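You operate a simulated robot arm through the tools that you are given. There is no shell and no other tool. Be economical: measure what you need, move in short steps, check, and stop when the job is done.

Carry out the task below with a simulated robot arm. There is one attempt and no reset: what you move stays moved.

TASK
On the top of the long table, make the white five micron cartridge and the blue tape change places.

It is judged by the outcome, as a careful person would: the job done as asked, and still so three seconds after it is handed in. It fails if anything else is knocked over, pushed out of place, dropped, spilled or broken.

THE ROBOT
A 7-joint arm with a two-finger parallel gripper, fixed in place. Base frame: the origin is at the foot of the arm, x ahead of it, y to its left, z up; the work surface is at about z = 860. Lengths are in mm, angles in rad, forces in N, time in s.
With the tool pointing down near the work surface it reaches from about 300 to 700 mm from the base axis. Its first joint turns from -1.152 to 1.152 rad. Payload 1.57 kg.
Tool frame: the origin (TCP) lies between the finger pads and is the grasp point; the fingertips stand 30 mm ahead of it; z points along the fingers, y is the line along which they close. The gripper opens to 110 mm. The fingers are 24 mm wide and 12 mm thick; the gripper's body (48 by 112 mm) begins 78 mm behind the TCP.
Orientation is that of the tool frame in the base frame, as [roll, pitch, yaw] about the fixed x, y, z axes, in that order (R = Rz(yaw) Ry(pitch) Rx(roll)). With the fingers straight down and closing along the base's y, the tool's x points along the base's -x, its y along +y and its z along -z.

THE INTERFACE
- The arm moves only by the tool arm_command. Its argument "moves" is a list of rows, each a list of 3 entries, a list of its own where there are three numbers: the finger opening in mm, from 0 to 110, then the shift along the tool's x, y, z in units of 30 mm (1.0 is 30 mm), then the turn about the tool's z in units of 5 degrees (1.0 is 5 degrees). In form: [[grip, [tx, ty, tz], twist], ...]. A call has 1 to 20 rows; each row shifts and turns the commanded pose from where the row before left it, along the tool's axes as they then stand. A call with a number of a shift or a turn outside -1 to 1 is refused whole. A row lasts 0.2 s, in which the tool goes at most 50 mm and 0.15 rad; a call with a longer step from one row to the next is refused whole, and so is a gripper value outside its range. A pose out of reach is approached as far as the arm can. The call stops where the force on the tool passes 40 N (or 10 N more than at its start, if that is more) or the arm is blocked; 0.2 s more then pass. The fingers move at their own pace (about 108 mm/s each) and stop on an object; they squeeze with about 41 N. The grip force told is the motor's: it shows also when the fingers shut on nothing. Time passes only in rows, and 0.2 s behind the last, so rows that do not move let the fingers close. It gives the time, the measured TCP pose, the force on the tool (base axes), the opening and the grip force at its end, in the units of the frame above (readings bear some noise).
- Cameras (640 x 400 px; columns grow to the right, rows downward): "scene" is fixed at [152.9, -383.5, 1404.2]; the picture's right is [0.87, -0.50, 0.00], its down [-0.28, -0.48, -0.83] and it looks along [0.41, 0.72, -0.56] (base axes); focal length 331 px, centre (320, 200). "wrist" rides on the gripper at [-36, 0, -80] in the tool frame; the picture's right is [0.00, -1.00, 0.00], its down [0.97, 0.00, -0.24] and it looks along [0.24, 0.00, 0.97] (tool axes); focal length 218 px, centre (320, 200).
- grab_frame(camera): a new picture of that camera. No time passes.
- probe_pixels(camera, pixels): there is no depth. For up to 12 entries [column, row, z] of the newest picture of that camera ("zoom" is the newest enlarged one), the place [x, y] in the base frame at which the ray of that pixel passes the height z, good to about 3 mm. No time passes.
- zoom(camera, box): a new picture of the part [left, top, right, bottom] of that camera's present view, enlarged. No time passes.
- sign_off(): hands the job in; it is judged then, once.

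Work in short steps. Measure before you move; look again where a grasp or a placing could have gone wrong, and mend it. You have 80 turns and 34 pictures in all, the two below and enlarged ones among them. Open the gripper and draw the arm clear of the work before you hand the job in, unless the task says otherwise; then end with one line.

The tools are called after "Call:" by a JSON object that holds its "fn" and its "kwargs". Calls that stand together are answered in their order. arm_command: Moves the arm, as the interface text tells. Its arguments: {"type":"object","properties":{"moves":{"type":"array","items":{"type":"array"}}},"required":["moves"]} The other tools are called the same way: grab_frame (camera) takes a picture; probe_pixels (camera, pixels) gives the place at which the rays of pixels pass given heights; zoom (camera, box) takes an enlarged picture of a part of a camera's view; sign_off () hands the job in.

At the start:

```text
t: 0.0
eef_pos: [363.9, 25.2, 1164.0]
ee_rot: [3.141, 0.002, 3.141]
force: [0.3, -0.2, -0.9]
opening: 109.7
finger_force: 0.0
```

scene: 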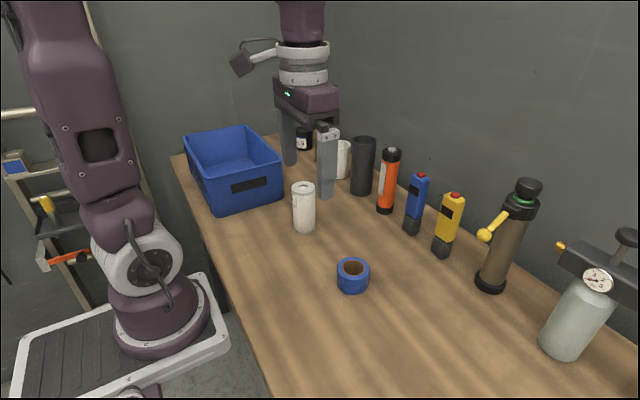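
wrist: 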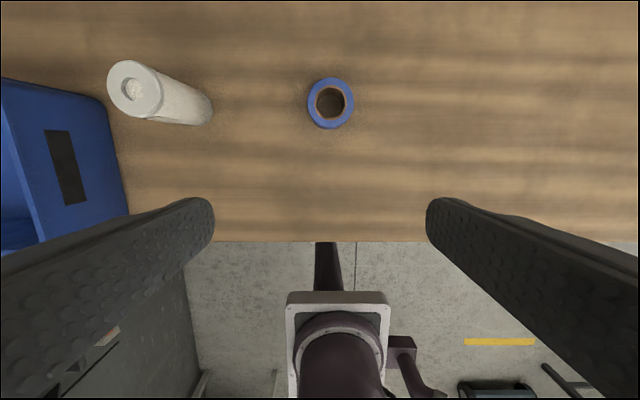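

I zoom on both white cylinders and the tape in the scene to tell which one is the five micron cartridge.

Call:
{"fn": "zoom", "kwargs": {"camera": "scene", "box": [270, 110, 430, 210]}}

Call:
{"fn": "zoom", "kwargs": {"camera": "scene", "box": [260, 170, 420, 310]}}

```text
4.00 times, centred on (350, 160) of scene
```

zoom: 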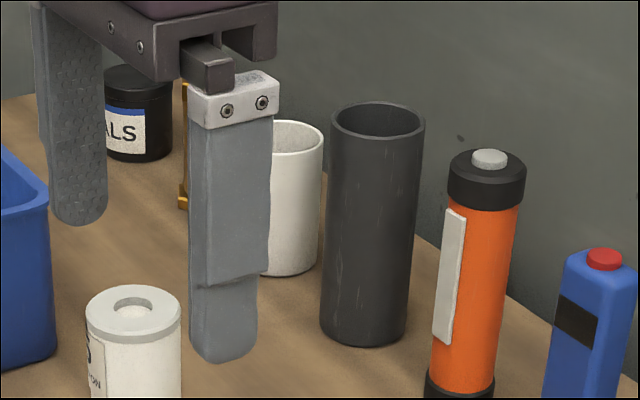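

```text
2.86 times, centred on (340, 240) of scene
```

zoom: 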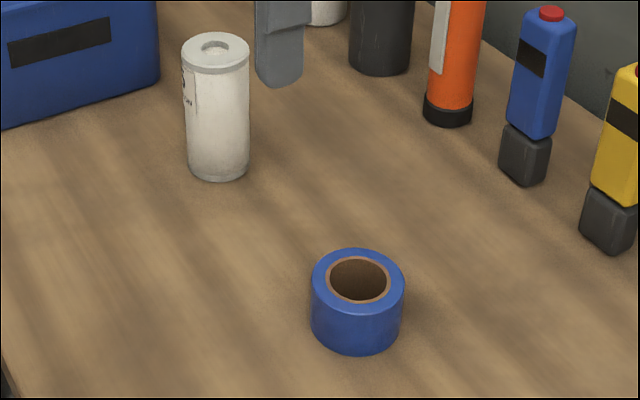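

The front cylinder carries the "…ON" (micron) label. Now I measure its base and top, and the tape's, by probing edges in both views.

Call:
{"fn": "probe_pixels", "kwargs": {"camera": "zoom", "pixels": [[187, 165, 860], [249, 165, 860], [218, 182, 860], [215, 53, 980], [215, 53, 1000], [215, 53, 960], [312, 325, 860], [403, 325, 860], [357, 354, 860], [357, 278, 910], [357, 278, 900], [357, 278, 920]]}}

Call:
{"fn": "probe_pixels", "kwargs": {"camera": "wrist", "pixels": [[133, 90, 960], [133, 90, 980], [133, 90, 1000], [331, 103, 900], [331, 103, 910], [331, 103, 920], [307, 103, 910], [355, 103, 910], [331, 78, 910], [331, 128, 910], [212, 110, 860], [107, 90, 980]]}}

```text
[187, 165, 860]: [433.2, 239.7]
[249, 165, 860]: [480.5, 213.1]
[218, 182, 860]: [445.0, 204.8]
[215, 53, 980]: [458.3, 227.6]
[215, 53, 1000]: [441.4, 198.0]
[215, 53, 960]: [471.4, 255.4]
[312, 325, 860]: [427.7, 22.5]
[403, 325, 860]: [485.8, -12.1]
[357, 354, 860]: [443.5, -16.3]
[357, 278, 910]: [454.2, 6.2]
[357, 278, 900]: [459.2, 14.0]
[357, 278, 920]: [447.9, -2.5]
```

```text
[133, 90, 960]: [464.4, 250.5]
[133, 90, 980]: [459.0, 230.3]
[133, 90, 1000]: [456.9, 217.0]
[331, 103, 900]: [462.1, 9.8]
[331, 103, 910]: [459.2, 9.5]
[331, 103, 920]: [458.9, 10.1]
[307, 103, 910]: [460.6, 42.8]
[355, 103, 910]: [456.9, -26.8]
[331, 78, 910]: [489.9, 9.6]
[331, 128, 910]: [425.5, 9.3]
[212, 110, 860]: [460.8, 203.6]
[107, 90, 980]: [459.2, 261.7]
```

Cartridge ≈ (458, 228), top 980, Ø55; tape ≈ (458, 10), top ~907, Ø68. I check clearances: bin and the tall things behind.

Call:
{"fn": "grab_frame", "kwargs": {"camera": "scene"}}

Call:
{"fn": "probe_pixels", "kwargs": {"camera": "scene", "pixels": [[384, 212, 860], [362, 193, 860], [410, 233, 860], [440, 255, 860], [490, 288, 860], [218, 216, 860], [283, 200, 860], [282, 162, 950], [209, 181, 950], [282, 162, 970], [560, 355, 860], [484, 236, 990]]}}

Call:
{"fn": "probe_pixels", "kwargs": {"camera": "wrist", "pixels": [[130, 215, 860], [105, 103, 950], [105, 103, 970], [45, 230, 950], [130, 215, 880]]}}

```text
29 pictures are left
```

scene: 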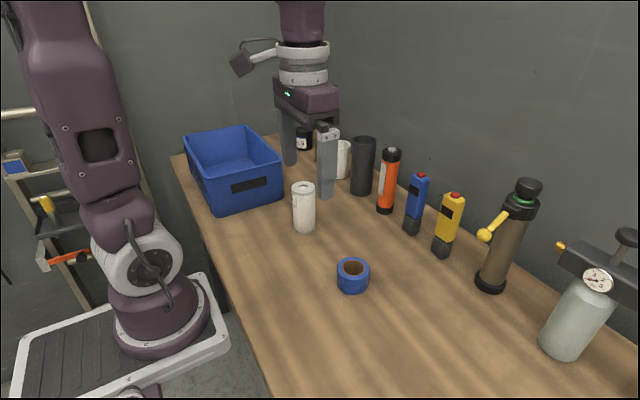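

```text
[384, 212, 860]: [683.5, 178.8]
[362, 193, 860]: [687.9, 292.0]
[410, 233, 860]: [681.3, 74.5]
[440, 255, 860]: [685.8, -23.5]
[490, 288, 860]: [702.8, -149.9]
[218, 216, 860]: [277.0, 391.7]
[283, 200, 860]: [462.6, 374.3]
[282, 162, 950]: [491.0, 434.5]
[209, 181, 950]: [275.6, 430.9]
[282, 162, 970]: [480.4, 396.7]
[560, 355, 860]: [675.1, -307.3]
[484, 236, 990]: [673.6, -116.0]
```

```text
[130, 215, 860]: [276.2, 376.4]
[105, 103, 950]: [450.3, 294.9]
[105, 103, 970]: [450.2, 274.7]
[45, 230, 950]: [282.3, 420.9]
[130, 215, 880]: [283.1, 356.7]
```

All clear (bin front at y≳345, others at x≳650). I move above the tape, staying high, then take a wrist picture.

Call:
{"fn": "arm_command", "kwargs": {"moves": [[110, [-0.8, -0.13, 0.5], 0], [110, [-0.8, -0.13, 1], 0], [110, [-0.8, -0.12, 1], 0], [110, [-0.73, -0.12, 1], 0], [110, [0, 0, 1], 0], [110, [0, 0, 0.5], 0], [110, [0, 0, 0], 0]]}}

Call:
{"fn": "grab_frame", "kwargs": {"camera": "wrist"}}

```text
t: 1.6
eef_pos: [458.7, 10.0, 1014.5]
ee_rot: [3.141, 0.0, -3.14]
force: [0.1, -0.4, -0.2]
opening: 110.3
finger_force: 0.0
```

```text
28 pictures are left
```

wrist: 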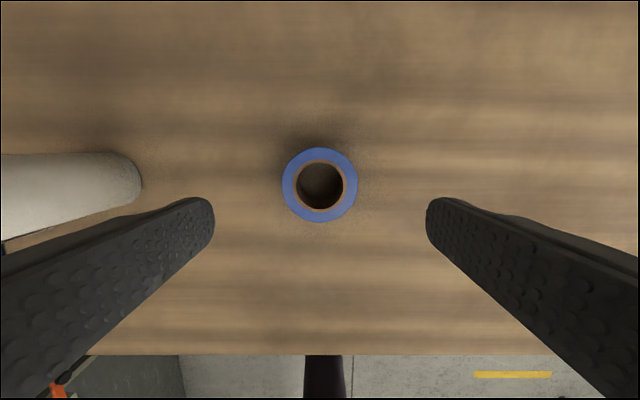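

Call:
{"fn": "probe_pixels", "kwargs": {"camera": "wrist", "pixels": [[320, 186, 907], [282, 186, 907], [358, 186, 907], [320, 148, 907], [320, 223, 907], [141, 185, 860]]}}

```text
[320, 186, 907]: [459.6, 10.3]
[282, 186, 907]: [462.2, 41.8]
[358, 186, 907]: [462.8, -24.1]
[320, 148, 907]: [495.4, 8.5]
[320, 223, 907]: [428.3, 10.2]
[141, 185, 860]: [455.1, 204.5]
```

Tape is centred at (460, 10), under the TCP. Descend to z≈893 and close.

Call:
{"fn": "arm_command", "kwargs": {"moves": [[110, [0, 0, 1], 0], [110, [0, 0, 1], 0], [110, [0, 0, 1], 0], [110, [0, 0, 0.7], 0], [110, [0, 0, 0.35], 0], [110, [0, 0, 0], 0], [66, [0, 0, 0], 0], [60, [0, 0, 0], 0], [55, [0, 0, 0], 0], [55, [0, 0, 0], 0]]}}

```text
t: 3.8
eef_pos: [457.9, 8.9, 895.0]
ee_rot: [3.142, 0.0, 3.14]
force: [-0.1, 0.3, 0.2]
opening: 66.7
finger_force: 41.3
```

Gripped at 66.7 mm. Lift, carry to a parking spot at y≈-130, lower just short of the table.

Call:
{"fn": "arm_command", "kwargs": {"moves": [[55, [0, 0, -0.5], 0], [55, [0, 0, -1], 0], [55, [0, -0.7, -0.5], 0], [55, [0, -1, 0], 0], [55, [0, -1, 0], 0], [55, [0, -1, 0], 0], [55, [0, -0.9, 0], 0], [55, [0, 0, 0.6], 0], [55, [0, 0, 0.9], 0], [55, [0, 0, 0.4], 0], [55, [0, 0, 0.07], 0], [55, [0, 0, 0], 0]]}}

Call:
{"fn": "grab_frame", "kwargs": {"camera": "scene"}}

```text
t: 6.4
eef_pos: [456.5, -126.5, 895.3]
ee_rot: [-3.141, 0.0, 3.141]
force: [0.5, 0.1, 0.2]
opening: 66.8
finger_force: 41.1
```

```text
27 pictures are left
```

scene: 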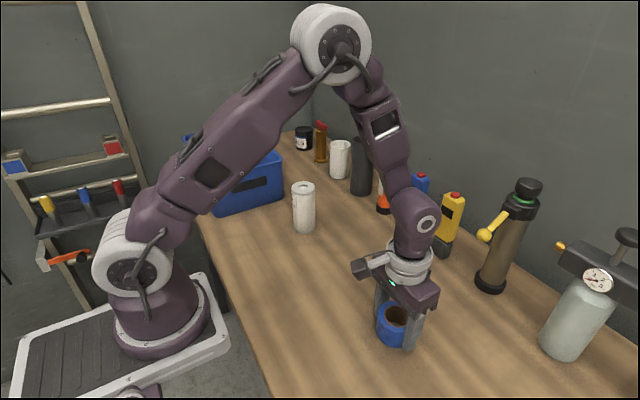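

Tape is on the table at the park spot. Release, rise, and go above the cartridge.

Call:
{"fn": "arm_command", "kwargs": {"moves": [[55, [0, 0, 0.02], 0], [80, [0, 0, 0], 0], [110, [0, 0, 0], 0], [110, [0, 0, -1], 0], [110, [0, 0, -1], 0], [110, [0, 0, -1], 0], [110, [0, 0, -1], 0], [110, [0, 0, -1], 0], [110, [0, 0.9, -0.5], 0], [110, [0, 1, 0], 0], [110, [0, 1, 0], 0], [110, [0, 1, 0], 0], [110, [0, 1, 0], 0], [110, [0, 1, 0], 0], [110, [0, 1, 0], 0], [110, [0, 1, 0], 0], [110, [0, 1, 0], 0], [110, [0, 1, 0], 0], [110, [0, 1, 0], 0], [110, [0, 0.87, 0], 0]]}}

Call:
{"fn": "grab_frame", "kwargs": {"camera": "wrist"}}

Call:
{"fn": "grab_frame", "kwargs": {"camera": "scene"}}

```text
t: 10.6
eef_pos: [457.8, 223.2, 1055.3]
ee_rot: [3.14, -0.002, -3.141]
force: [0.0, 0.0, -0.5]
opening: 110.3
finger_force: 0.0
```

```text
26 pictures are left
```

wrist: 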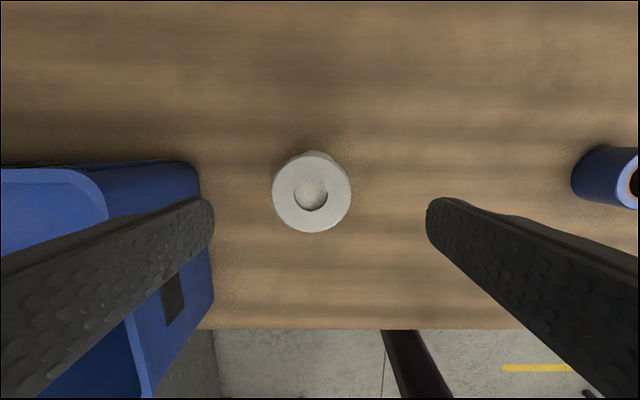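

```text
25 pictures are left
```

scene: 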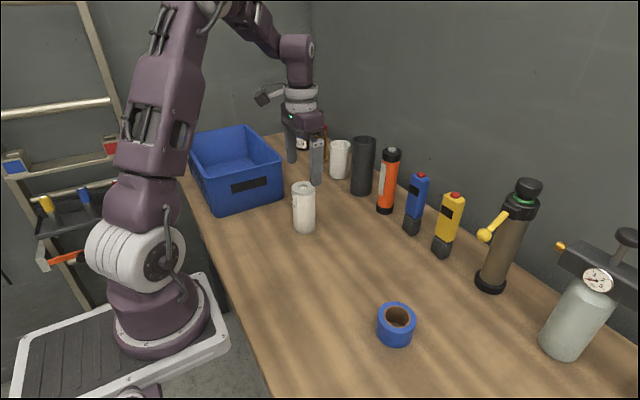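

Call:
{"fn": "probe_pixels", "kwargs": {"camera": "wrist", "pixels": [[312, 192, 980], [272, 192, 980], [352, 192, 980], [312, 152, 980], [312, 232, 980], [213, 300, 860], [200, 185, 860], [200, 185, 900], [108, 215, 970], [140, 380, 970], [95, 180, 970]]}}

```text
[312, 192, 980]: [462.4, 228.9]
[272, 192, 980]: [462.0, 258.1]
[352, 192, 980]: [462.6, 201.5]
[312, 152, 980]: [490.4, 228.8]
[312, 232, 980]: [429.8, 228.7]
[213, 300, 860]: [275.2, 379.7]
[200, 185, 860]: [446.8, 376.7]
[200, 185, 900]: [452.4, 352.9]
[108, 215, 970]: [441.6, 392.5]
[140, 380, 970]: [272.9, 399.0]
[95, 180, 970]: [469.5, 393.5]
```

Cartridge centre (460, 229), bin clear at y≥375. Correct by +4 in y and +2 in x, descend to z≈925 and close.

Call:
{"fn": "arm_command", "kwargs": {"moves": [[110, [-0.06, 0.12, 0], 0], [110, [0, 0, 0], 0], [110, [0, 0, 1], 0], [110, [0, 0, 1], 0], [110, [0, 0, 1], 0], [110, [0, 0, 0.9], 0], [110, [0, 0, 0.43], 0], [110, [0, 0, 0], 0], [75, [0, 0, 0], 0], [55, [0, 0, 0], 0], [45, [0, 0, 0], 0], [45, [0, 0, 0], 0]]}}

```text
t: 13.2
eef_pos: [460.3, 228.6, 927.4]
ee_rot: [3.14, 0.001, -3.14]
force: [-0.3, 0.7, 0.6]
opening: 56.9
finger_force: 41.2
```

Gripped at 56.9 mm. Lift 45 mm, carry to (459, 10), lower to the same height.

Call:
{"fn": "arm_command", "kwargs": {"moves": [[45, [0, 0, -0.5], 0], [45, [0, 0, -1], 0], [45, [0, -0.5, 0], 0], [45, [0, -1, 0], 0], [45, [0, -1, 0], 0], [45, [0, -1, 0], 0], [45, [0, -1, 0], 0], [45, [0, -1, 0], 0], [45, [0, -1, 0], 0], [45, [0, -0.6, 0], 0], [45, [0, -0.19, 0], 0], [45, [0, 0, 0], 0], [45, [0, 0, 0.7], 0], [45, [0, 0, 0.5], 0], [45, [0, 0, 0.2], 0], [45, [0, 0, 0.06], 0], [45, [0, 0, 0], 0]]}}

Call:
{"fn": "zoom", "kwargs": {"camera": "scene", "box": [260, 200, 460, 350]}}

```text
t: 16.8
eef_pos: [458.8, 10.2, 930.1]
ee_rot: [3.142, 0.001, -3.141]
force: [0.4, 0.2, -1.6]
opening: 57.0
finger_force: 41.5
```

```text
2.67 times, centred on (360, 275) of scene
```

zoom: 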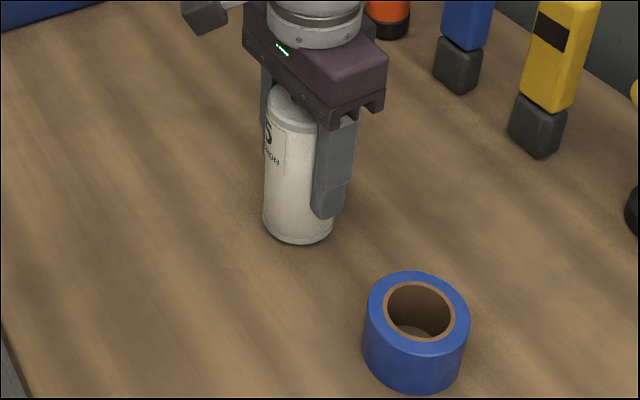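

TCP reads 930.1 versus 927.4 at the grasp; lower the last couple of mm while watching force.

Call:
{"fn": "arm_command", "kwargs": {"moves": [[45, [0, 0, 0.04], 0], [45, [0, 0, 0.03], 0], [45, [0, 0, 0], 0]]}}

```text
t: 17.6
eef_pos: [460.4, 10.0, 928.7]
ee_rot: [3.14, 0.001, 3.141]
force: [0.4, -0.4, -2.0]
opening: 56.9
finger_force: 41.4
```

Call:
{"fn": "arm_command", "kwargs": {"moves": [[45, [0, 0, 0.04], 0], [45, [0, 0, 0], 0]]}}

```text
t: 18.2
eef_pos: [460.6, 10.5, 927.1]
ee_rot: [3.141, 0.0, -3.141]
force: [-0.2, 0.3, -2.7]
opening: 56.7
finger_force: 41.1
```

Force still looks like hanging weight; lower in small steps until it turns positive.

Call:
{"fn": "arm_command", "kwargs": {"moves": [[45, [0, 0, 0.04], 0], [45, [0, 0, 0], 0], [45, [0, 0, 0], 0]]}}

Call:
{"fn": "zoom", "kwargs": {"camera": "scene", "box": [300, 220, 420, 310]}}

```text
t: 19.0
eef_pos: [460.0, 9.9, 926.7]
ee_rot: [-3.141, 0.003, -3.141]
force: [-0.6, -4.1, 35.7]
opening: 57.0
finger_force: 41.5
```

```text
4.44 times, centred on (360, 265) of scene
```

zoom: 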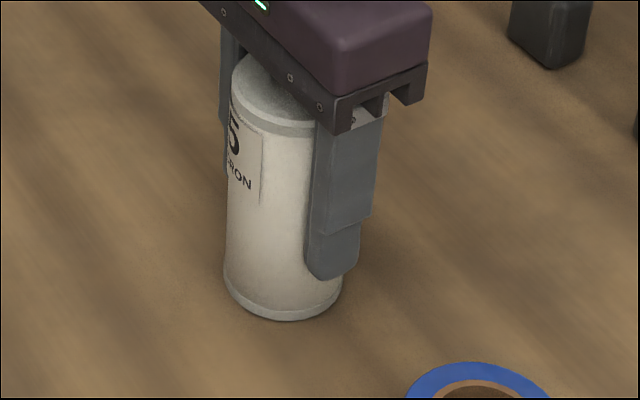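

Firmly on the table (35.7 N). Ease up a millimetre, open, rise clear and go over the tape.

Call:
{"fn": "arm_command", "kwargs": {"moves": [[45, [0, 0, -0.04], 0], [70, [0, 0, 0], 0], [100, [0, 0, 0], 0], [110, [0, 0, -0.6], 0], [110, [0, 0, -1], 0], [110, [0, 0, -1], 0], [110, [0, 0, -1], 0], [110, [0, 0, -0.8], 0], [110, [0, -0.57, 0], 0], [110, [0, -1, 0], 0], [110, [0, -1, 0], 0], [110, [0, -1, 0], 0], [110, [0.06, -1, 0], 0], [110, [0, 0, 0], 0]]}}

Call:
{"fn": "grab_frame", "kwargs": {"camera": "wrist"}}

Call:
{"fn": "grab_frame", "kwargs": {"camera": "scene"}}

```text
t: 22.0
eef_pos: [460.2, -128.0, 1060.3]
ee_rot: [-3.14, 0.002, 3.141]
force: [-0.4, -0.8, -0.1]
opening: 110.0
finger_force: 0.0
```

```text
22 pictures are left
```

wrist: 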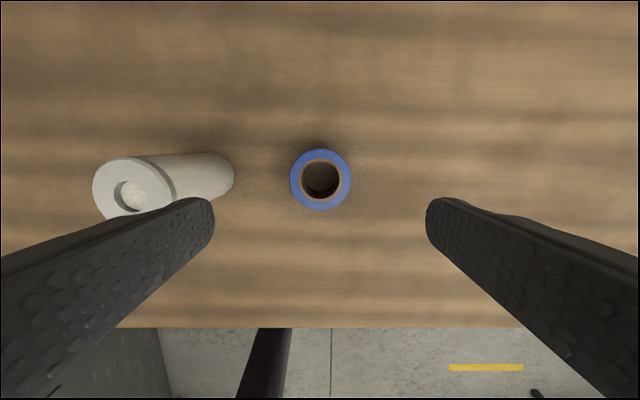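

```text
21 pictures are left
```

scene: 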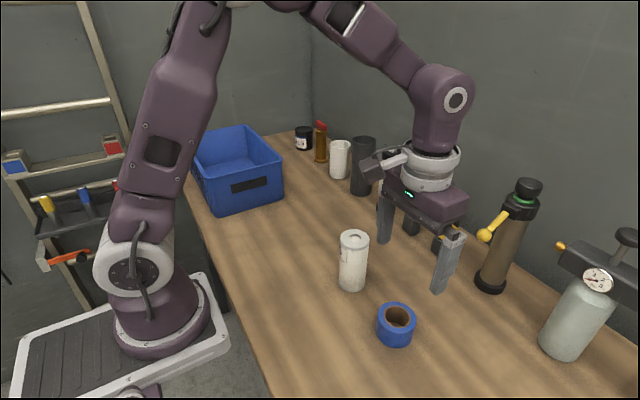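

Cartridge stands upright; tape is centred under the gripper. Descend 165 mm and close.

Call:
{"fn": "arm_command", "kwargs": {"moves": [[110, [0, 0, 1], 0], [110, [0, 0, 1], 0], [110, [0, 0, 1], 0], [110, [0, 0, 1], 0], [110, [0, 0, 1], 0], [110, [0, 0, 0.5], 0], [110, [0, 0, 0], 0], [80, [0, 0, 0], 0], [60, [0, 0, 0], 0], [55, [0, 0, 0], 0], [55, [0, 0, 0], 0]]}}

```text
t: 24.4
eef_pos: [460.2, -130.1, 894.0]
ee_rot: [-3.141, 0.0, -3.141]
force: [0.1, 0.1, -0.5]
opening: 66.6
finger_force: 40.8
```

Gripped. Lift 160 mm (well over the cartridge's top) and carry to y≈229.

Call:
{"fn": "arm_command", "kwargs": {"moves": [[55, [0, 0, -0.5], 0], [55, [0, 0, -1], 0], [55, [0, 0, -1], 0], [55, [0, 0, -1], 0], [55, [0, 0, -1], 0], [55, [0, 0, -1], 0], [55, [0, 0.6, 0], 0], [55, [0, 1, 0], 0], [55, [0, 1, 0], 0], [55, [0, 1, 0], 0], [55, [0, 1, 0], 0], [55, [0, 1, 0], 0], [55, [0, 1, 0], 0], [55, [0, 1, 0], 0], [55, [0, 1, 0], 0], [55, [0, 1, 0], 0], [55, [0, 1, 0], 0], [55, [0, 0.9, 0], 0], [55, [0, 0.42, 0], 0], [55, [0, 0, 0], 0]]}}

```text
t: 28.6
eef_pos: [458.3, 230.9, 1056.8]
ee_rot: [3.141, 0.0, 3.141]
force: [0.1, -0.2, -0.8]
opening: 66.5
finger_force: 40.7
```

Over the cartridge's old place. Lower 158 mm, leaving a few mm.

Call:
{"fn": "arm_command", "kwargs": {"moves": [[55, [0, -0.04, 1], 0], [55, [0, 0, 1], 0], [55, [0, 0, 1], 0], [55, [0, 0, 1], 0], [55, [0, 0, 0.8], 0], [55, [0, 0, 0.5], 0], [55, [0, 0, 0], 0], [55, [0, 0, 0], 0]]}}

```text
t: 30.4
eef_pos: [457.7, 229.2, 896.7]
ee_rot: [-3.141, -0.002, 3.142]
force: [-0.3, 0.3, -0.3]
opening: 66.8
finger_force: 40.9
```

Call:
{"fn": "arm_command", "kwargs": {"moves": [[55, [0, 0, 0.05], 0], [55, [0, 0, 0.03], 0], [55, [0, 0, 0], 0]]}}

```text
t: 31.2
eef_pos: [458.5, 229.2, 895.5]
ee_rot: [3.141, 0.001, 3.141]
force: [1.0, 1.1, -0.2]
opening: 66.6
finger_force: 40.9
```

Almost down (grasp was at ~894–895); one more millimetre, then release and rise.

Call:
{"fn": "arm_command", "kwargs": {"moves": [[55, [0, 0, 0.03], 0], [55, [0, 0, 0], 0], [75, [0, 0, 0], 0], [100, [0, 0, 0], 0], [110, [0, 0, -0.5], 0], [110, [0, 0, -1], 0], [110, [0, 0, -1], 0], [110, [0, 0, -1], 0], [110, [0, 0, -1], 0], [110, [0, 0, -1], 0], [110, [0, 0, -1], 0], [110, [0, 0, -1], 0], [110, [0, 0, 0], 0]]}}

Call:
{"fn": "grab_frame", "kwargs": {"camera": "scene"}}

Call:
{"fn": "grab_frame", "kwargs": {"camera": "wrist"}}

```text
t: 34.0
eef_pos: [456.3, 229.7, 1123.9]
ee_rot: [3.141, 0.001, 3.141]
force: [-0.1, 0.2, 0.3]
opening: 110.1
finger_force: 0.0
```

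```text
20 pictures are left
```

scene: 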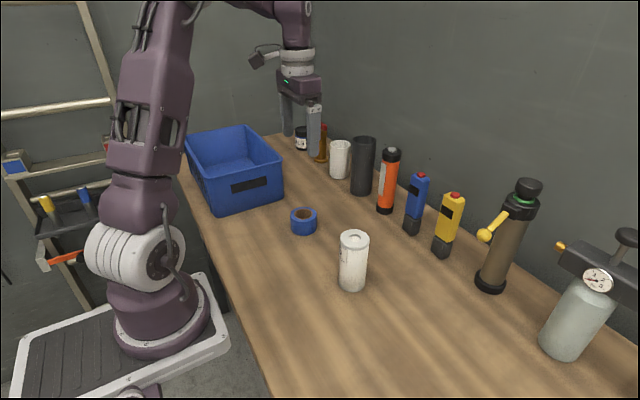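

```text
19 pictures are left
```

wrist: 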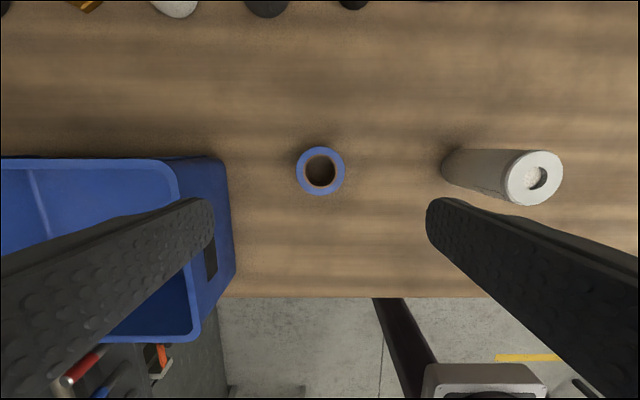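

The pictures show the two items swapped, both upright, nothing else disturbed, and the arm is clear. I hand it in.

Call:
{"fn": "sign_off", "kwargs": {}}

```text
The job is handed in.
```

The white five micron cartridge and the blue tape have changed places on the long table, both standing upright, with nothing else disturbed.
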